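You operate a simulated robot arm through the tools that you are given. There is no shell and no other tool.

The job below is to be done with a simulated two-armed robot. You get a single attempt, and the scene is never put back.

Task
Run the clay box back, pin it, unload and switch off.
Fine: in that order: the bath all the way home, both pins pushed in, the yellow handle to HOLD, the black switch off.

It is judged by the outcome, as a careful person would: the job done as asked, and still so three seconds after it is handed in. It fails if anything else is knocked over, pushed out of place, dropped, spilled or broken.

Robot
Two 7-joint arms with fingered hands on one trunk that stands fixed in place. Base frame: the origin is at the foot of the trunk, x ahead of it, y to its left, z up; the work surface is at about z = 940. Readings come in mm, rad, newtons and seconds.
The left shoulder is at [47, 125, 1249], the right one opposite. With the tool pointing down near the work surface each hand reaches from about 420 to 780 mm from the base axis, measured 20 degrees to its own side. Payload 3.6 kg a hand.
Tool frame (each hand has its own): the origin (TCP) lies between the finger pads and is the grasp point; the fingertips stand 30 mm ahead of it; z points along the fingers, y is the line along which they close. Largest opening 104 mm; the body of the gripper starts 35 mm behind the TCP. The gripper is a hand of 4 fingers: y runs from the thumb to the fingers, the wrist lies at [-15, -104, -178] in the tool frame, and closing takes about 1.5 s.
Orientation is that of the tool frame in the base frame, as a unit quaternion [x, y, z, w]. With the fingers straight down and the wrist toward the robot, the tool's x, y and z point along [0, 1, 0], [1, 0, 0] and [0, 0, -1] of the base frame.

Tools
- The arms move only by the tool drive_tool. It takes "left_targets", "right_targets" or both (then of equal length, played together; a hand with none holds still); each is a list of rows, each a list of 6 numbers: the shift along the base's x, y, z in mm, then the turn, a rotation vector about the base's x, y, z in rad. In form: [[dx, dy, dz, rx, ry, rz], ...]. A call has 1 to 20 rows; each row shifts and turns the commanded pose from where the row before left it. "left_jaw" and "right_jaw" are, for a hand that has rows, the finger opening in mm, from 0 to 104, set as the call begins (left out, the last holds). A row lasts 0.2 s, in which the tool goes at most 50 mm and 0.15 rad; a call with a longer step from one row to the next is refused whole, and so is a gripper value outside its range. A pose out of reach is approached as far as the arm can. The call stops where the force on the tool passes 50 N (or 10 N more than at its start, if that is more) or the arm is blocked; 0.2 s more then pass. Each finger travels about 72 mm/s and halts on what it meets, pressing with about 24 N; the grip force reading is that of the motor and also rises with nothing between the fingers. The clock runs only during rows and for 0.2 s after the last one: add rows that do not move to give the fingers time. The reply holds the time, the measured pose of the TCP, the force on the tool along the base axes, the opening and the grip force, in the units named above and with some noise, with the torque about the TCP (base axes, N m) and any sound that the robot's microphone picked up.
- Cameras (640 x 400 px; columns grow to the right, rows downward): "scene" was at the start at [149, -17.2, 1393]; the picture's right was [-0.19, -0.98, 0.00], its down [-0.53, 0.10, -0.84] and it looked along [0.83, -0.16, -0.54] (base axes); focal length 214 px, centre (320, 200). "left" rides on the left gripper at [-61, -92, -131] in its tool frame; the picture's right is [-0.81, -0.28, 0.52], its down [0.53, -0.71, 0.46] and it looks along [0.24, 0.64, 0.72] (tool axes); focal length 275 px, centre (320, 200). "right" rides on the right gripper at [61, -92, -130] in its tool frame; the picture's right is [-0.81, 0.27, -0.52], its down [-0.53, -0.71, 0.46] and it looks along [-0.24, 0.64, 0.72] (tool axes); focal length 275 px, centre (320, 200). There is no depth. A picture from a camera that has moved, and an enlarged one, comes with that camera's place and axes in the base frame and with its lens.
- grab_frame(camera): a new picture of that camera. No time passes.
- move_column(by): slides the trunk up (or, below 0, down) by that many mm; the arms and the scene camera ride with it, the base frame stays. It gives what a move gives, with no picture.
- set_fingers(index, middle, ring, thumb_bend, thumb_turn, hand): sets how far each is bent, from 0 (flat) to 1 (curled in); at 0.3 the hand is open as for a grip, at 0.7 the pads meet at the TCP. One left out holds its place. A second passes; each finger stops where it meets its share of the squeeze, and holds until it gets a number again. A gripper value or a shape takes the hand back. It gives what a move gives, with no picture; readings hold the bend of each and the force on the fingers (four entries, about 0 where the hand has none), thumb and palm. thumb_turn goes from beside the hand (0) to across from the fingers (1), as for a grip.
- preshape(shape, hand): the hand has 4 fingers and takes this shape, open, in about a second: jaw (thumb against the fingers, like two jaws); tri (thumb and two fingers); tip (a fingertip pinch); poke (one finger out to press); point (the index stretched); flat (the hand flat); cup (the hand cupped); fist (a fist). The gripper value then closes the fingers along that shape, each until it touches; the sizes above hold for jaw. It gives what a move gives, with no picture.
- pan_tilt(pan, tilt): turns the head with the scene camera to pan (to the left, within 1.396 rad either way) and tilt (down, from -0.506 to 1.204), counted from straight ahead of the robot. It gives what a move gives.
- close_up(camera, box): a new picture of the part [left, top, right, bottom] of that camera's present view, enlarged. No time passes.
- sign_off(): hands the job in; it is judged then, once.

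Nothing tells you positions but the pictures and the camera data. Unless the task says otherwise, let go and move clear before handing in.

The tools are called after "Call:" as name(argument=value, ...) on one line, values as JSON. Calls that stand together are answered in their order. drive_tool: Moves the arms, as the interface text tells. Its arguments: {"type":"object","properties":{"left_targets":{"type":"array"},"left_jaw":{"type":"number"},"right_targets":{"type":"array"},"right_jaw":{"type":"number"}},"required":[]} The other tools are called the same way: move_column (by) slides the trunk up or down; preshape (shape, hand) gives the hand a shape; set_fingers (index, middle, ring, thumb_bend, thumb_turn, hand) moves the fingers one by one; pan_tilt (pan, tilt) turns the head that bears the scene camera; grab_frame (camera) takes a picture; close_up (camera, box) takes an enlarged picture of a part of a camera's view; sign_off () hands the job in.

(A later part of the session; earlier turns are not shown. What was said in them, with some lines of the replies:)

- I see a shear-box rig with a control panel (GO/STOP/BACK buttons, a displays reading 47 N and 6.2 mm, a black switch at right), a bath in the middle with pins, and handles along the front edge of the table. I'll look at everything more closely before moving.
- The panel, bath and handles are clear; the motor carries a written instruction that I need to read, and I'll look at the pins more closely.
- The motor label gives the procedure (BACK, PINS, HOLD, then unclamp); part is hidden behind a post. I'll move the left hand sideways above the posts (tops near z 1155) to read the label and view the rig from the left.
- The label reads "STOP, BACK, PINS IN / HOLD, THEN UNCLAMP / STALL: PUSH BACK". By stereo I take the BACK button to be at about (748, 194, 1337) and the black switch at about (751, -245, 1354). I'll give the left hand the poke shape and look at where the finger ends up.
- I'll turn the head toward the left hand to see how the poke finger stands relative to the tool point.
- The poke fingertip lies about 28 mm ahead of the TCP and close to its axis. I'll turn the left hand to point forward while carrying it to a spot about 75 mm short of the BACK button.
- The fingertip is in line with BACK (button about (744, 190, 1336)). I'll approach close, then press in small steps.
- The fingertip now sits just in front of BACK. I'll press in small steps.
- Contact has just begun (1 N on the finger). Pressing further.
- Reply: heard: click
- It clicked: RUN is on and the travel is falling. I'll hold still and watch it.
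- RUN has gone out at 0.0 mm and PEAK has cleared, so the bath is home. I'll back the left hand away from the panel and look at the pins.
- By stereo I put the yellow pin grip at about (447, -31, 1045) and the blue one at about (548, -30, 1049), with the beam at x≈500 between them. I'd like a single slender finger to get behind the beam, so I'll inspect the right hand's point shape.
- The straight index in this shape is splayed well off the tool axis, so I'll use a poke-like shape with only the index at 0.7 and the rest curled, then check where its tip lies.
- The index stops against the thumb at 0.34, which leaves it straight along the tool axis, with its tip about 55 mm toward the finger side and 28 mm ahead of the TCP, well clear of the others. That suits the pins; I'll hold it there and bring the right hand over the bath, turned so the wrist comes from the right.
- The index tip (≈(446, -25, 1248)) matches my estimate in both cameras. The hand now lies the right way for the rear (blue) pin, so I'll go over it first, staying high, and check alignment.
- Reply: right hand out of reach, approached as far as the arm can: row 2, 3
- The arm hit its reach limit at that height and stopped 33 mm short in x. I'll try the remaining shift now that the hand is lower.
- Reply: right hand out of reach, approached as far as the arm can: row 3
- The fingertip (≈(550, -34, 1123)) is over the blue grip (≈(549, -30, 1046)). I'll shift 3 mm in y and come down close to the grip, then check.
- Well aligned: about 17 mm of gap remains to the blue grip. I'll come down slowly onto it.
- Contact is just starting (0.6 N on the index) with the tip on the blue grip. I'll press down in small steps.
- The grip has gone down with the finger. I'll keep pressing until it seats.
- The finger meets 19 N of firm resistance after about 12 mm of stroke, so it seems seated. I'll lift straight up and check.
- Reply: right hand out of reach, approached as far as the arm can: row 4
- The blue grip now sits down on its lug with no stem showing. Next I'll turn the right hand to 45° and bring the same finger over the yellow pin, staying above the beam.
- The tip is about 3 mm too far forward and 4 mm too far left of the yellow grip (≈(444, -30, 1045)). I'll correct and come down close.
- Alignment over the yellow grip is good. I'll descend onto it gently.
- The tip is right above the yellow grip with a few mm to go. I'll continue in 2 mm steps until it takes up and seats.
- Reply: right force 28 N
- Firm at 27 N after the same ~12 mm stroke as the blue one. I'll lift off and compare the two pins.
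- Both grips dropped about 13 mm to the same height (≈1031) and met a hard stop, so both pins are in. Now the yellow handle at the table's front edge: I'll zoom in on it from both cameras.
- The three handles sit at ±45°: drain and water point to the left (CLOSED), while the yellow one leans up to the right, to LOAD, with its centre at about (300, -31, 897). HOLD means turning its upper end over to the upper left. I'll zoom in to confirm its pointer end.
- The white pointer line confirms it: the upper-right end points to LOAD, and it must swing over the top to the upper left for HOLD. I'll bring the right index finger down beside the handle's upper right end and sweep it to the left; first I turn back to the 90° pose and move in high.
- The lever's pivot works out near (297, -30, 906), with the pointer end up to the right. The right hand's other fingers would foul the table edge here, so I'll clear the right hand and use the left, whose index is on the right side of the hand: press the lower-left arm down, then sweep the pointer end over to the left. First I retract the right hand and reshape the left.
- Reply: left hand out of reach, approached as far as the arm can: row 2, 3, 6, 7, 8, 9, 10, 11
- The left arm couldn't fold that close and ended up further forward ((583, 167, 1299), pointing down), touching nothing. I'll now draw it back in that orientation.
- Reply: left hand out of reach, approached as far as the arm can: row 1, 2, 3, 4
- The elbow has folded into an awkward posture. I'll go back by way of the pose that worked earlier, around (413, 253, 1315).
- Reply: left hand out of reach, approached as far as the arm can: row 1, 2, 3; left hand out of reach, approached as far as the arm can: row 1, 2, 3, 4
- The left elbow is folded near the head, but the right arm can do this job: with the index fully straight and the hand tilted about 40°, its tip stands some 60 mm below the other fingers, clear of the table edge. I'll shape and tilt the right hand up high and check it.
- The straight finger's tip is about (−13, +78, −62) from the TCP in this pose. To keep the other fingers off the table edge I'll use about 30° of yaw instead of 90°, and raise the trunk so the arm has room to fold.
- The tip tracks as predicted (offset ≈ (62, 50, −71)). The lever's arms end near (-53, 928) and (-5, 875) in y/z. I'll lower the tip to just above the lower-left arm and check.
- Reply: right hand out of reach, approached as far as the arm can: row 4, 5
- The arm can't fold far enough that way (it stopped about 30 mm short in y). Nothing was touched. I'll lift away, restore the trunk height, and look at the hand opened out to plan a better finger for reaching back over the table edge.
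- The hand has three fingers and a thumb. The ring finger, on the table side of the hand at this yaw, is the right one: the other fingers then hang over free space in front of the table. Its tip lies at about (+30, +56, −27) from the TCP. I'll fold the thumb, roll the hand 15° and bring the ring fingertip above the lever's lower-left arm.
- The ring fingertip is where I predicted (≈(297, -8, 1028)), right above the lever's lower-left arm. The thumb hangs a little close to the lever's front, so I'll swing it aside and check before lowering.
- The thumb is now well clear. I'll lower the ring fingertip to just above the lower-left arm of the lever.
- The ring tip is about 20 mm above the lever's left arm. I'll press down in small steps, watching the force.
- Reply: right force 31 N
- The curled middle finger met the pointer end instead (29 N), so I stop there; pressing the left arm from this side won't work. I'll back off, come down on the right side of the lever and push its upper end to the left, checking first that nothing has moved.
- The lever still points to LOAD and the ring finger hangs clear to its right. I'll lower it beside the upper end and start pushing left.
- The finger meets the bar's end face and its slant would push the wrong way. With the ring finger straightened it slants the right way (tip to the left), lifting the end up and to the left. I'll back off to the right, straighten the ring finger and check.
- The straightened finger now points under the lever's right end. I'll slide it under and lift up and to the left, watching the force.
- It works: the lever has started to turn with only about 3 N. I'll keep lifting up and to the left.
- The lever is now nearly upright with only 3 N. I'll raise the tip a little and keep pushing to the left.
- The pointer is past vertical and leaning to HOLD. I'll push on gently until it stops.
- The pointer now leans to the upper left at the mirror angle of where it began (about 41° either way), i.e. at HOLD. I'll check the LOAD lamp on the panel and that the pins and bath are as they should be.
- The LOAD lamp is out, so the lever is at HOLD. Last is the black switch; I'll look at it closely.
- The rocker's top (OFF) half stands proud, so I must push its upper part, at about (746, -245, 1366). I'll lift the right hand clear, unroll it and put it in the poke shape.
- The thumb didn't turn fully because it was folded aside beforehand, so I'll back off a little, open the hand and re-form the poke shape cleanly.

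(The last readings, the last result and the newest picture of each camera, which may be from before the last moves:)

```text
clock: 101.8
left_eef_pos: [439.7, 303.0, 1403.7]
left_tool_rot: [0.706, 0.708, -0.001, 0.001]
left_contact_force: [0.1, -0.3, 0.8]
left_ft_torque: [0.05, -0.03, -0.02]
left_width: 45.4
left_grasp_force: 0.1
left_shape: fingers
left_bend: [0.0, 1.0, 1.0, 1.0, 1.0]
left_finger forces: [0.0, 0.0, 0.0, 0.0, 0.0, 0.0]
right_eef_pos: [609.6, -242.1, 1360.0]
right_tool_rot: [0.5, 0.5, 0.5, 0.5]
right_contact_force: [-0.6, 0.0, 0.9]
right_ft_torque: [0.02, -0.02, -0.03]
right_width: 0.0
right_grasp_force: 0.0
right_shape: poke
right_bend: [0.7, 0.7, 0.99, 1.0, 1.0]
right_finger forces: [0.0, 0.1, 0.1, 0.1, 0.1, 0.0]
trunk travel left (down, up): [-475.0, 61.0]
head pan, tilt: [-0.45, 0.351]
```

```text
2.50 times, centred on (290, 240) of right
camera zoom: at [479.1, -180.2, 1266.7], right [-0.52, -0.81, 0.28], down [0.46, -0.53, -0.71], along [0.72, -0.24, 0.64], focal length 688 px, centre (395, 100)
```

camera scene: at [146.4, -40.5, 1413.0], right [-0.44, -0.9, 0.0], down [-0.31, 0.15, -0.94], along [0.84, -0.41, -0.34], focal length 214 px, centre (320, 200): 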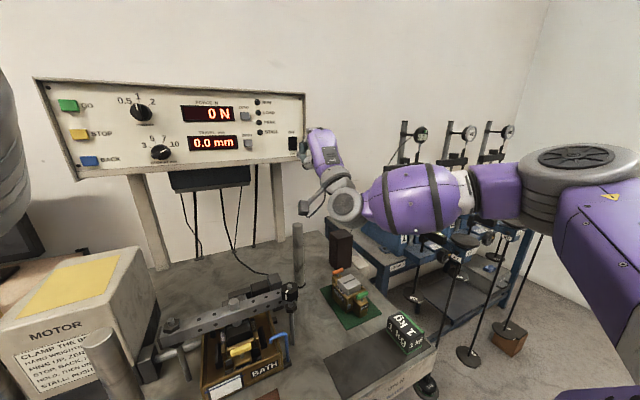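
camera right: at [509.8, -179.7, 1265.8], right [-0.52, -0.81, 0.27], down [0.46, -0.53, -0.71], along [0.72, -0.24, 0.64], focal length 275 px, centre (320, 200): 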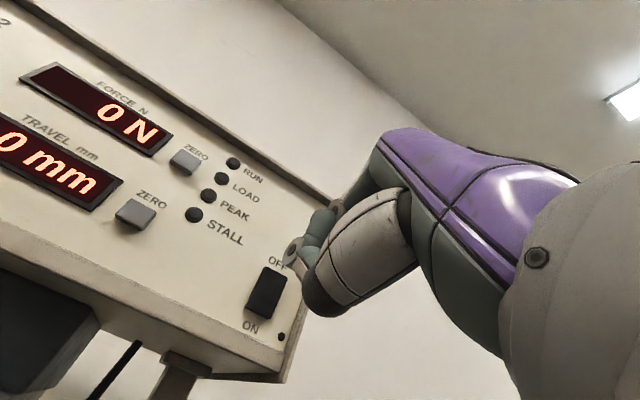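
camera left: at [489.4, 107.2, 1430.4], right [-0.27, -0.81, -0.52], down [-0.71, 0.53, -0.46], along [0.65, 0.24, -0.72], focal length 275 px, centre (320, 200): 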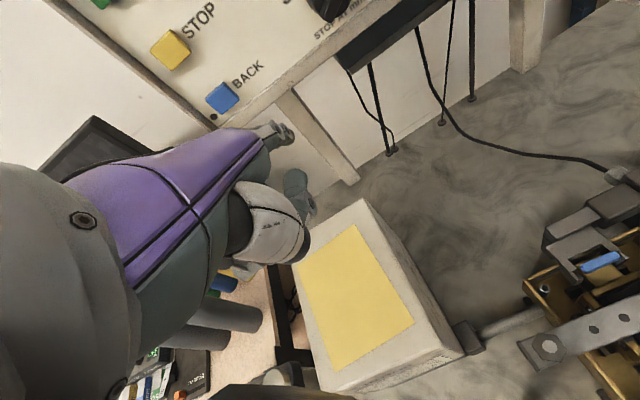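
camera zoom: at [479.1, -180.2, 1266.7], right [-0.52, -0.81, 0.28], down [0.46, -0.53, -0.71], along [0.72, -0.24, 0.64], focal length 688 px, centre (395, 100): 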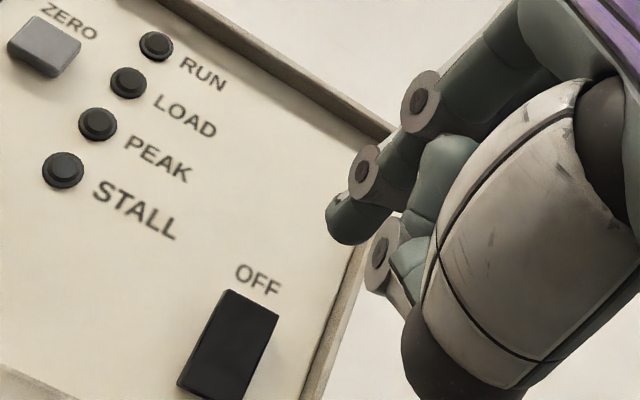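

The poke shape is now clean. The tip is level with the rocker's upper half; I'll shift slightly left so the middle finger is centred on it and approach.

Call:
drive_tool(right_targets=[[30, 6, 0, 0, 0, 0], [30, 0, 0, 0, 0, 0], [25, 0, 0, 0, 0, 0]])

Call:
close_up(camera="right", box=[220, 180, 360, 340])

Call:
close_up(camera="scene", box=[250, 90, 350, 190])

```text
clock: 102.6
left_eef_pos: [441.5, 303.1, 1403.9]
left_tool_rot: [0.706, 0.708, -0.002, 0.001]
left_contact_force: [0.5, 0.7, 0.3]
left_ft_torque: [-0.03, 0.02, 0.02]
left_width: 45.2
left_grasp_force: 0.1
left_shape: fingers
left_bend: [0.0, 1.0, 1.0, 1.0, 1.0]
left_finger forces: [0.0, 0.0, 0.0, 0.0, 0.0, 0.0]
right_eef_pos: [696.1, -235.1, 1360.3]
right_tool_rot: [0.5, 0.501, 0.501, 0.499]
right_contact_force: [1.2, 0.3, 0.0]
right_ft_torque: [0.04, 0.01, 0.01]
right_width: 0.0
right_grasp_force: 0.1
right_shape: poke
right_bend: [0.7, 0.7, 0.99, 1.0, 1.0]
right_finger forces: [0.0, 0.0, 0.0, 0.0, 0.0, 0.0]
trunk travel left (down, up): [-475.0, 61.0]
head pan, tilt: [-0.45, 0.351]
```

```text
2.50 times, centred on (290, 260) of right
camera zoom: at [564.8, -173.3, 1267.2], right [-0.52, -0.81, 0.28], down [0.45, -0.53, -0.71], along [0.73, -0.24, 0.64], focal length 688 px, centre (395, 50)
```

zoom: 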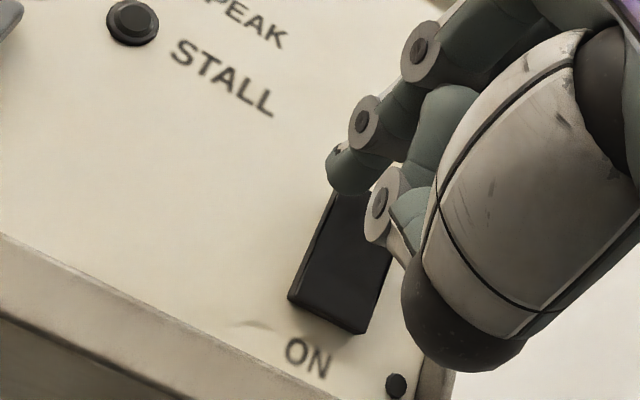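

```text
4.00 times, centred on (300, 140) of scene
camera zoom: at [146.0, -40.3, 1413.1], right [-0.44, -0.9, 0.0], down [-0.31, 0.15, -0.94], along [0.85, -0.41, -0.34], focal length 858 px, centre (400, 440)
```

zoom: 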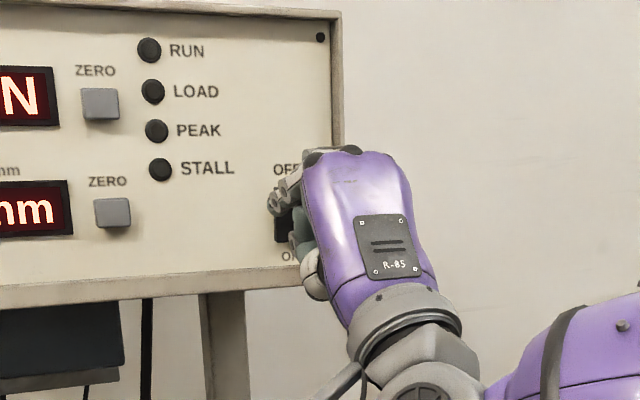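

Call:
drive_tool(right_targets=[[3, -3, -2, 0, 0, 0], [3, 0, 0, 0, 0, 0], [3, 0, 0, 0, 0, 0], [3, 0, 0, 0, 0, 0]])

Call:
close_up(camera="right", box=[220, 180, 360, 340])

```text
clock: 103.6
left_eef_pos: [439.1, 304.2, 1404.0]
left_tool_rot: [0.706, 0.708, -0.002, 0.001]
left_contact_force: [0.4, 0.3, -0.4]
left_ft_torque: [-0.01, 0.02, 0.02]
left_width: 45.5
left_grasp_force: 0.1
left_shape: fingers
left_bend: [0.0, 1.0, 1.0, 1.0, 1.0]
left_finger forces: [0.0, 0.0, 0.0, 0.1, 0.1, 0.0]
right_eef_pos: [706.4, -238.2, 1358.8]
right_tool_rot: [0.5, 0.5, 0.5, 0.5]
right_contact_force: [0.8, 0.3, 0.3]
right_ft_torque: [-0.01, 0.0, 0.02]
right_width: 0.0
right_grasp_force: 0.0
right_shape: poke
right_bend: [0.7, 0.7, 0.99, 1.0, 1.0]
right_finger forces: [0.0, 0.0, 0.0, 0.0, 0.0, 0.1]
trunk travel left (down, up): [-475.0, 61.0]
head pan, tilt: [-0.45, 0.351]
```

```text
2.50 times, centred on (290, 260) of right
camera zoom: at [576.1, -176.7, 1265.3], right [-0.52, -0.81, 0.28], down [0.46, -0.53, -0.71], along [0.72, -0.24, 0.64], focal length 688 px, centre (395, 50)
```

zoom: 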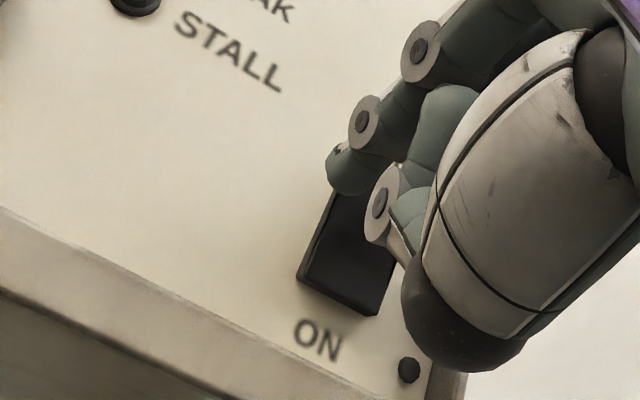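

Almost touching. I'll press in small steps and watch for the click and the displays.

Call:
drive_tool(right_targets=[[2, 0, 0, 0, 0, 0], [2, 0, 0, 0, 0, 0], [2, 0, 0, 0, 0, 0]])

Call:
close_up(camera="scene", box=[150, 80, 330, 190])

```text
clock: 104.4
left_eef_pos: [439.2, 302.5, 1405.6]
left_tool_rot: [0.706, 0.709, -0.001, 0.001]
left_contact_force: [1.0, 0.9, 0.6]
left_ft_torque: [-0.01, -0.01, 0.01]
left_width: 45.3
left_grasp_force: 0.1
left_shape: fingers
left_bend: [0.0, 1.0, 1.0, 1.0, 1.0]
left_finger forces: [0.1, 0.0, 0.0, 0.0, 0.0, 0.0]
right_eef_pos: [712.5, -238.5, 1360.6]
right_tool_rot: [0.5, 0.5, 0.5, 0.5]
right_contact_force: [-6.1, -1.4, 1.4]
right_ft_torque: [-0.01, 0.01, -0.1]
right_width: 0.0
right_grasp_force: 0.0
right_shape: poke
right_bend: [0.7, 0.7, 0.99, 1.0, 1.0]
right_finger forces: [0.0, 5.9, 0.0, 0.0, 0.0, 0.0]
trunk travel left (down, up): [-475.0, 61.0]
head pan, tilt: [-0.45, 0.351]
```

```text
3.56 times, centred on (240, 135) of scene
camera zoom: at [144.2, -40.7, 1413.4], right [-0.44, -0.9, 0.0], down [-0.31, 0.15, -0.94], along [0.85, -0.41, -0.34], focal length 763 px, centre (604, 431)
```

zoom: 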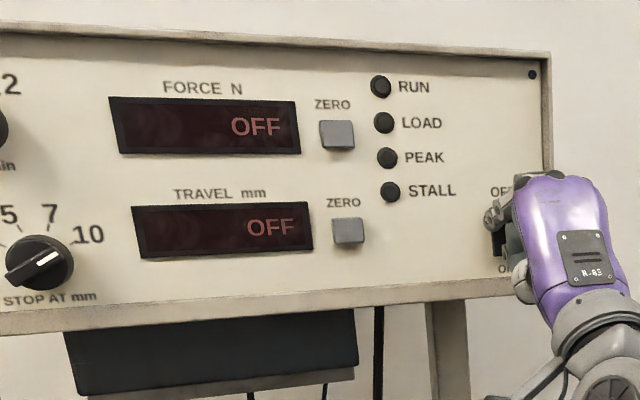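

Both displays now read OFF. I'll back the hand straight off and check that the switch stays.

Call:
drive_tool(right_targets=[[1, 0, 0, 0, 0, 0], [-10, 0, 0, 0, 0, 0], [-35, 0, 0, 0, 0, 0], [-40, 0, 0, 0, 0, 0], [-40, 0, 0, 0, 0, 0]])

Call:
grab_frame(camera="scene")

Call:
close_up(camera="scene", box=[30, 70, 330, 190])

Call:
close_up(camera="right", box=[160, 180, 340, 340])

```text
clock: 105.6
left_eef_pos: [438.6, 303.4, 1405.5]
left_tool_rot: [0.706, 0.708, -0.001, 0.001]
left_contact_force: [-0.4, 0.1, 0.2]
left_ft_torque: [-0.01, -0.02, -0.03]
left_width: 45.2
left_grasp_force: 0.1
left_shape: fingers
left_bend: [0.0, 1.0, 1.0, 1.0, 1.0]
left_finger forces: [0.0, 0.0, 0.0, 0.1, 0.0, 0.1]
right_eef_pos: [585.4, -238.0, 1359.8]
right_tool_rot: [0.5, 0.498, 0.5, 0.501]
right_contact_force: [-0.6, -0.1, 0.3]
right_ft_torque: [-0.03, 0.01, 0.02]
right_width: 0.0
right_grasp_force: 0.0
right_shape: poke
right_bend: [0.7, 0.7, 0.99, 1.0, 1.0]
right_finger forces: [0.0, 0.0, 0.0, 0.1, 0.0, 0.1]
trunk travel left (down, up): [-475.0, 61.0]
head pan, tilt: [-0.45, 0.351]
```

```text
taken
camera scene: at [143.9, -41.0, 1413.4], right [-0.44, -0.9, 0.0], down [-0.31, 0.15, -0.94], along [0.85, -0.41, -0.34], focal length 214 px, centre (320, 200)
```

scene: 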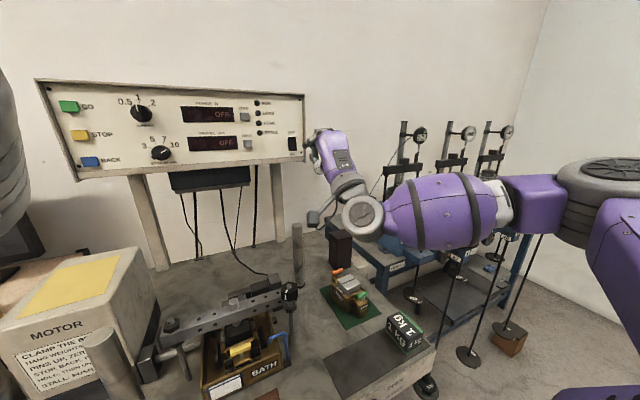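

```text
2.13 times, centred on (180, 130) of scene
camera zoom: at [143.9, -41.0, 1413.4], right [-0.44, -0.9, 0.0], down [-0.31, 0.15, -0.94], along [0.85, -0.41, -0.34], focal length 458 px, centre (619, 349)
```

zoom: 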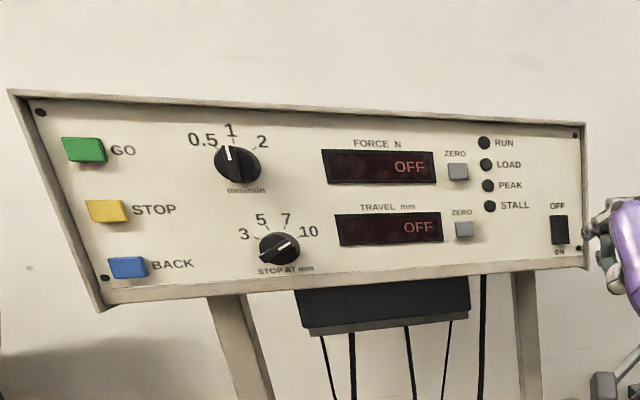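

```text
2.50 times, centred on (250, 260) of right
camera zoom: at [455.0, -176.2, 1266.5], right [-0.52, -0.81, 0.27], down [0.46, -0.53, -0.71], along [0.72, -0.24, 0.65], focal length 688 px, centre (495, 50)
```

zoom: 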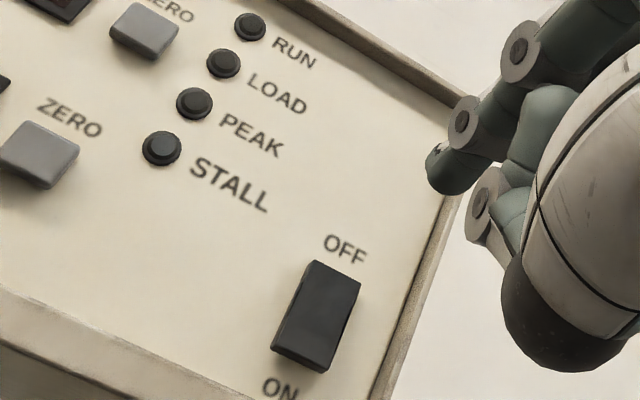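

The switch stays OFF. Before handing in, I'll check the lever, pins and the things on the table once more.

Call:
pan_tilt(pan=-0.2, tilt=0.85)

Call:
grab_frame(camera="scene")

Call:
close_up(camera="scene", box=[180, 240, 440, 340])

Call:
close_up(camera="scene", box=[240, 110, 360, 230])

```text
clock: 106.6
left_eef_pos: [439.8, 303.1, 1403.4]
left_tool_rot: [0.706, 0.708, -0.001, 0.001]
left_contact_force: [-0.2, -0.6, 0.1]
left_ft_torque: [0.02, -0.01, -0.01]
left_width: 45.5
left_grasp_force: 0.1
left_shape: fingers
left_bend: [0.0, 1.0, 1.0, 1.0, 1.0]
left_finger forces: [0.0, 0.1, 0.1, 0.1, 0.1, 0.0]
right_eef_pos: [588.0, -236.9, 1358.6]
right_tool_rot: [0.5, 0.5, 0.5, 0.5]
right_contact_force: [0.2, 0.7, -0.8]
right_ft_torque: [0.0, -0.02, 0.0]
right_width: 0.0
right_grasp_force: 0.1
right_shape: poke
right_bend: [0.7, 0.7, 0.99, 1.0, 1.0]
right_finger forces: [0.1, 0.0, 0.0, 0.0, 0.0, 0.0]
trunk travel left (down, up): [-475.0, 61.0]
head pan, tilt: [-0.201, 0.85]
```

```text
taken
camera scene: at [137.9, -15.8, 1369.6], right [-0.2, -0.98, 0.0], down [-0.74, 0.15, -0.66], along [0.65, -0.13, -0.75], focal length 214 px, centre (320, 200)
```

scene: 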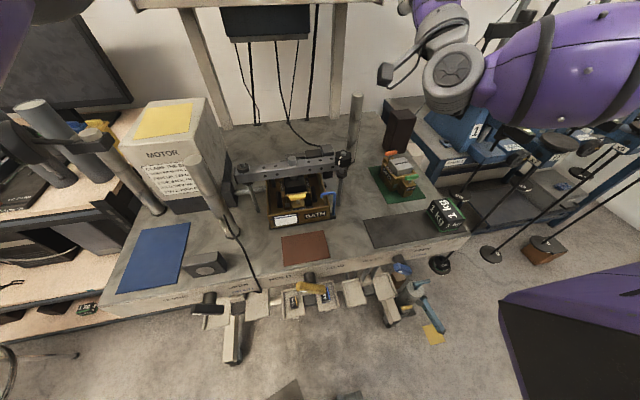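

```text
2.46 times, centred on (310, 290) of scene
camera zoom: at [137.9, -15.8, 1369.6], right [-0.2, -0.98, 0.0], down [-0.74, 0.15, -0.66], along [0.65, -0.13, -0.75], focal length 528 px, centre (345, -22)
```

zoom: 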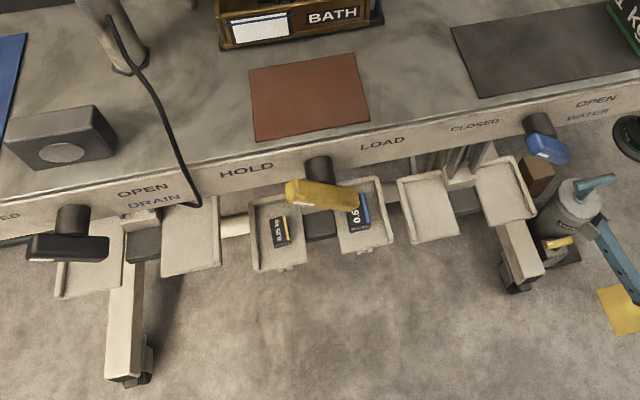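

```text
3.33 times, centred on (300, 170) of scene
camera zoom: at [137.9, -15.8, 1369.6], right [-0.2, -0.98, 0.0], down [-0.74, 0.15, -0.66], along [0.65, -0.13, -0.75], focal length 715 px, centre (387, 300)
```

zoom: 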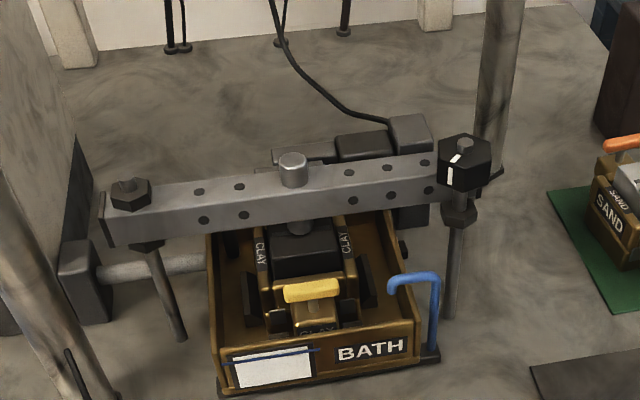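

Call:
close_up(camera="scene", box=[360, 140, 430, 210])

Call:
close_up(camera="scene", box=[270, 170, 340, 230])

Call:
close_up(camera="scene", box=[370, 250, 440, 310])

Call:
close_up(camera="scene", box=[270, 255, 350, 315])

```text
5.71 times, centred on (395, 175) of scene
camera zoom: at [137.9, -15.8, 1369.6], right [-0.2, -0.98, 0.0], down [-0.74, 0.15, -0.66], along [0.65, -0.13, -0.75], focal length 1226 px, centre (-109, 343)
```

zoom: 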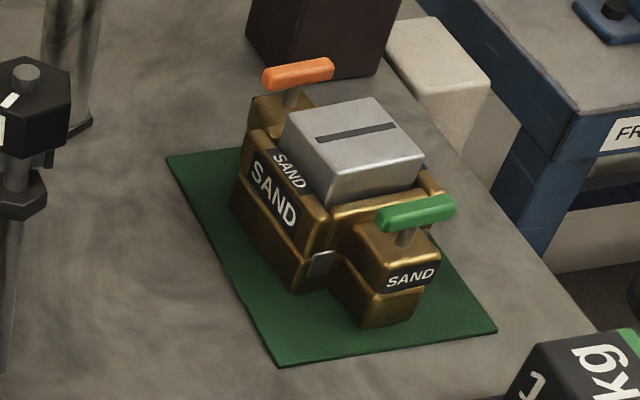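

```text
6.67 times, centred on (305, 200) of scene
camera zoom: at [137.9, -15.8, 1369.6], right [-0.2, -0.98, 0.0], down [-0.74, 0.15, -0.66], along [0.65, -0.13, -0.75], focal length 1430 px, centre (420, 200)
```

zoom: 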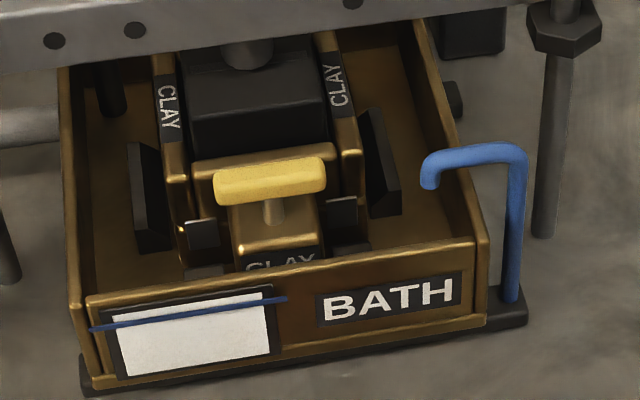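

```text
6.67 times, centred on (405, 280) of scene
camera zoom: at [137.9, -15.8, 1369.6], right [-0.2, -0.98, 0.0], down [-0.74, 0.15, -0.66], along [0.65, -0.13, -0.75], focal length 1430 px, centre (-247, -333)
```

zoom: 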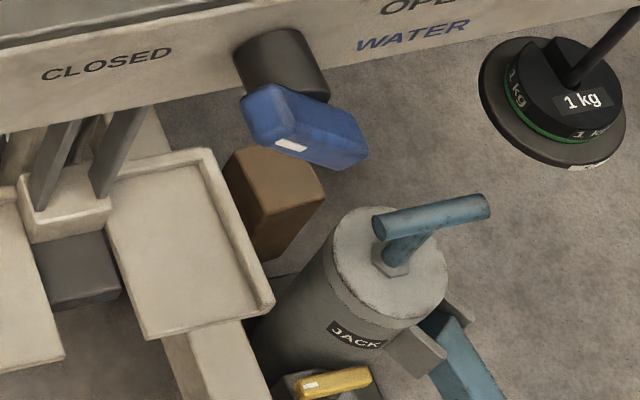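

```text
6.67 times, centred on (310, 285) of scene
camera zoom: at [137.9, -15.8, 1369.6], right [-0.2, -0.98, 0.0], down [-0.74, 0.15, -0.66], along [0.65, -0.13, -0.75], focal length 1430 px, centre (387, -367)
```

zoom: 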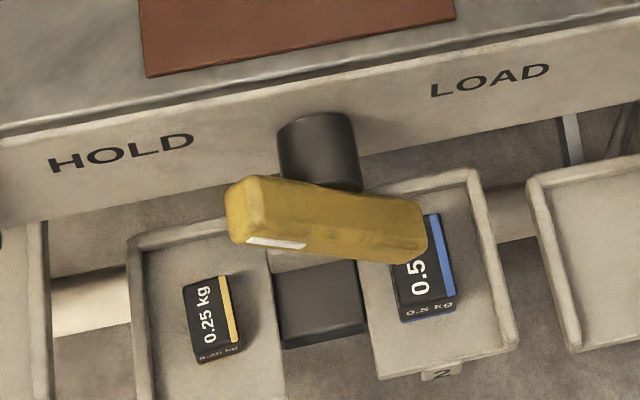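

Everything on the table looks undisturbed, and the yellow pin sits just like the inserted pins of the SAND box. To be sure the yellow handle is fully at its HOLD stop, I'll compare its angle with the other two handles, which rest at their left stops.

Call:
close_up(camera="scene", box=[180, 280, 240, 320])

Call:
close_up(camera="scene", box=[380, 255, 430, 290])

Call:
close_up(camera="scene", box=[290, 270, 335, 305])

```text
10.00 times, centred on (210, 300) of scene
camera zoom: at [137.9, -15.8, 1369.6], right [-0.2, -0.98, 0.0], down [-0.74, 0.15, -0.66], along [0.65, -0.13, -0.75], focal length 2145 px, centre (1420, -800)
```

zoom: 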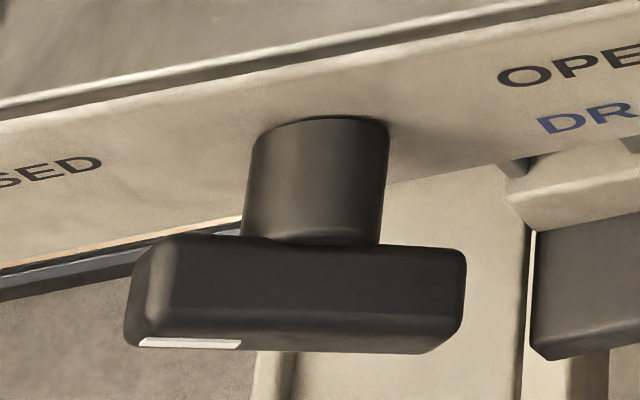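

```text
11.43 times, centred on (405, 272) of scene
camera zoom: at [137.9, -15.8, 1369.6], right [-0.2, -0.98, 0.0], down [-0.74, 0.15, -0.66], along [0.65, -0.13, -0.75], focal length 2451 px, centre (-651, -629)
```

zoom: 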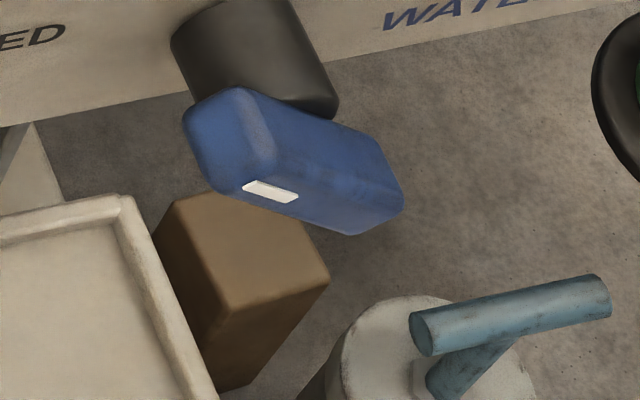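

```text
11.43 times, centred on (312, 288) of scene
camera zoom: at [137.9, -15.8, 1369.6], right [-0.2, -0.98, 0.0], down [-0.74, 0.15, -0.66], along [0.65, -0.13, -0.75], focal length 2451 px, centre (406, -800)
```

zoom: 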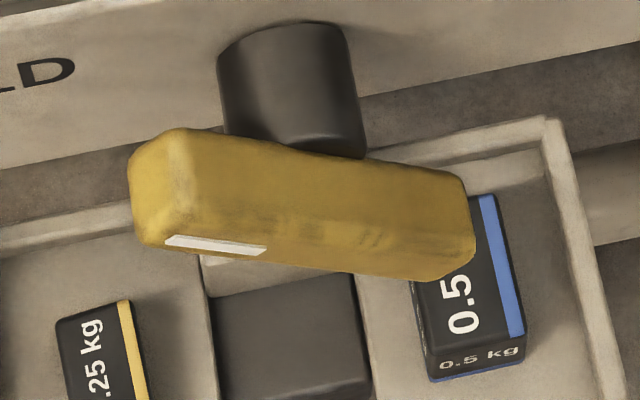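

The yellow handle's pointer stands at about 42°, the same as the drain and water handles at their left stops (42.5° and 41°), so it is fully at HOLD. The bath is at 0.0 mm, both pins are seated, the panel reads OFF and both hands are clear of everything, so I'm handing the job in.

Call:
sign_off()

```text
The job is handed in.
```

The job is done, in the order you gave, and handed in:

1. **Bath home:** I pressed BACK until it stopped by itself. RUN went out, PEAK cleared and travel read 0.0 mm.
2. **Pins in:** the blue and yellow pins are both pushed in. Each dropped about 13 mm to a hard stop.
3. **Yellow handle to HOLD:** the LOAD lamp went out. The handle rests at the same angle as the drain and water handles at their left stops.
4. **Switched off:** I pushed the OFF half of the black switch. Both displays read OFF, and the switch stayed there after I backed off.

While I was trying to turn the yellow handle, a curled finger of the right hand pressed on it with about 29 N. I stopped straight away, and the handle had not moved. I then turned it from the other side with only a few newtons.

In the last pictures nothing else on the table had moved, and both hands were clear.
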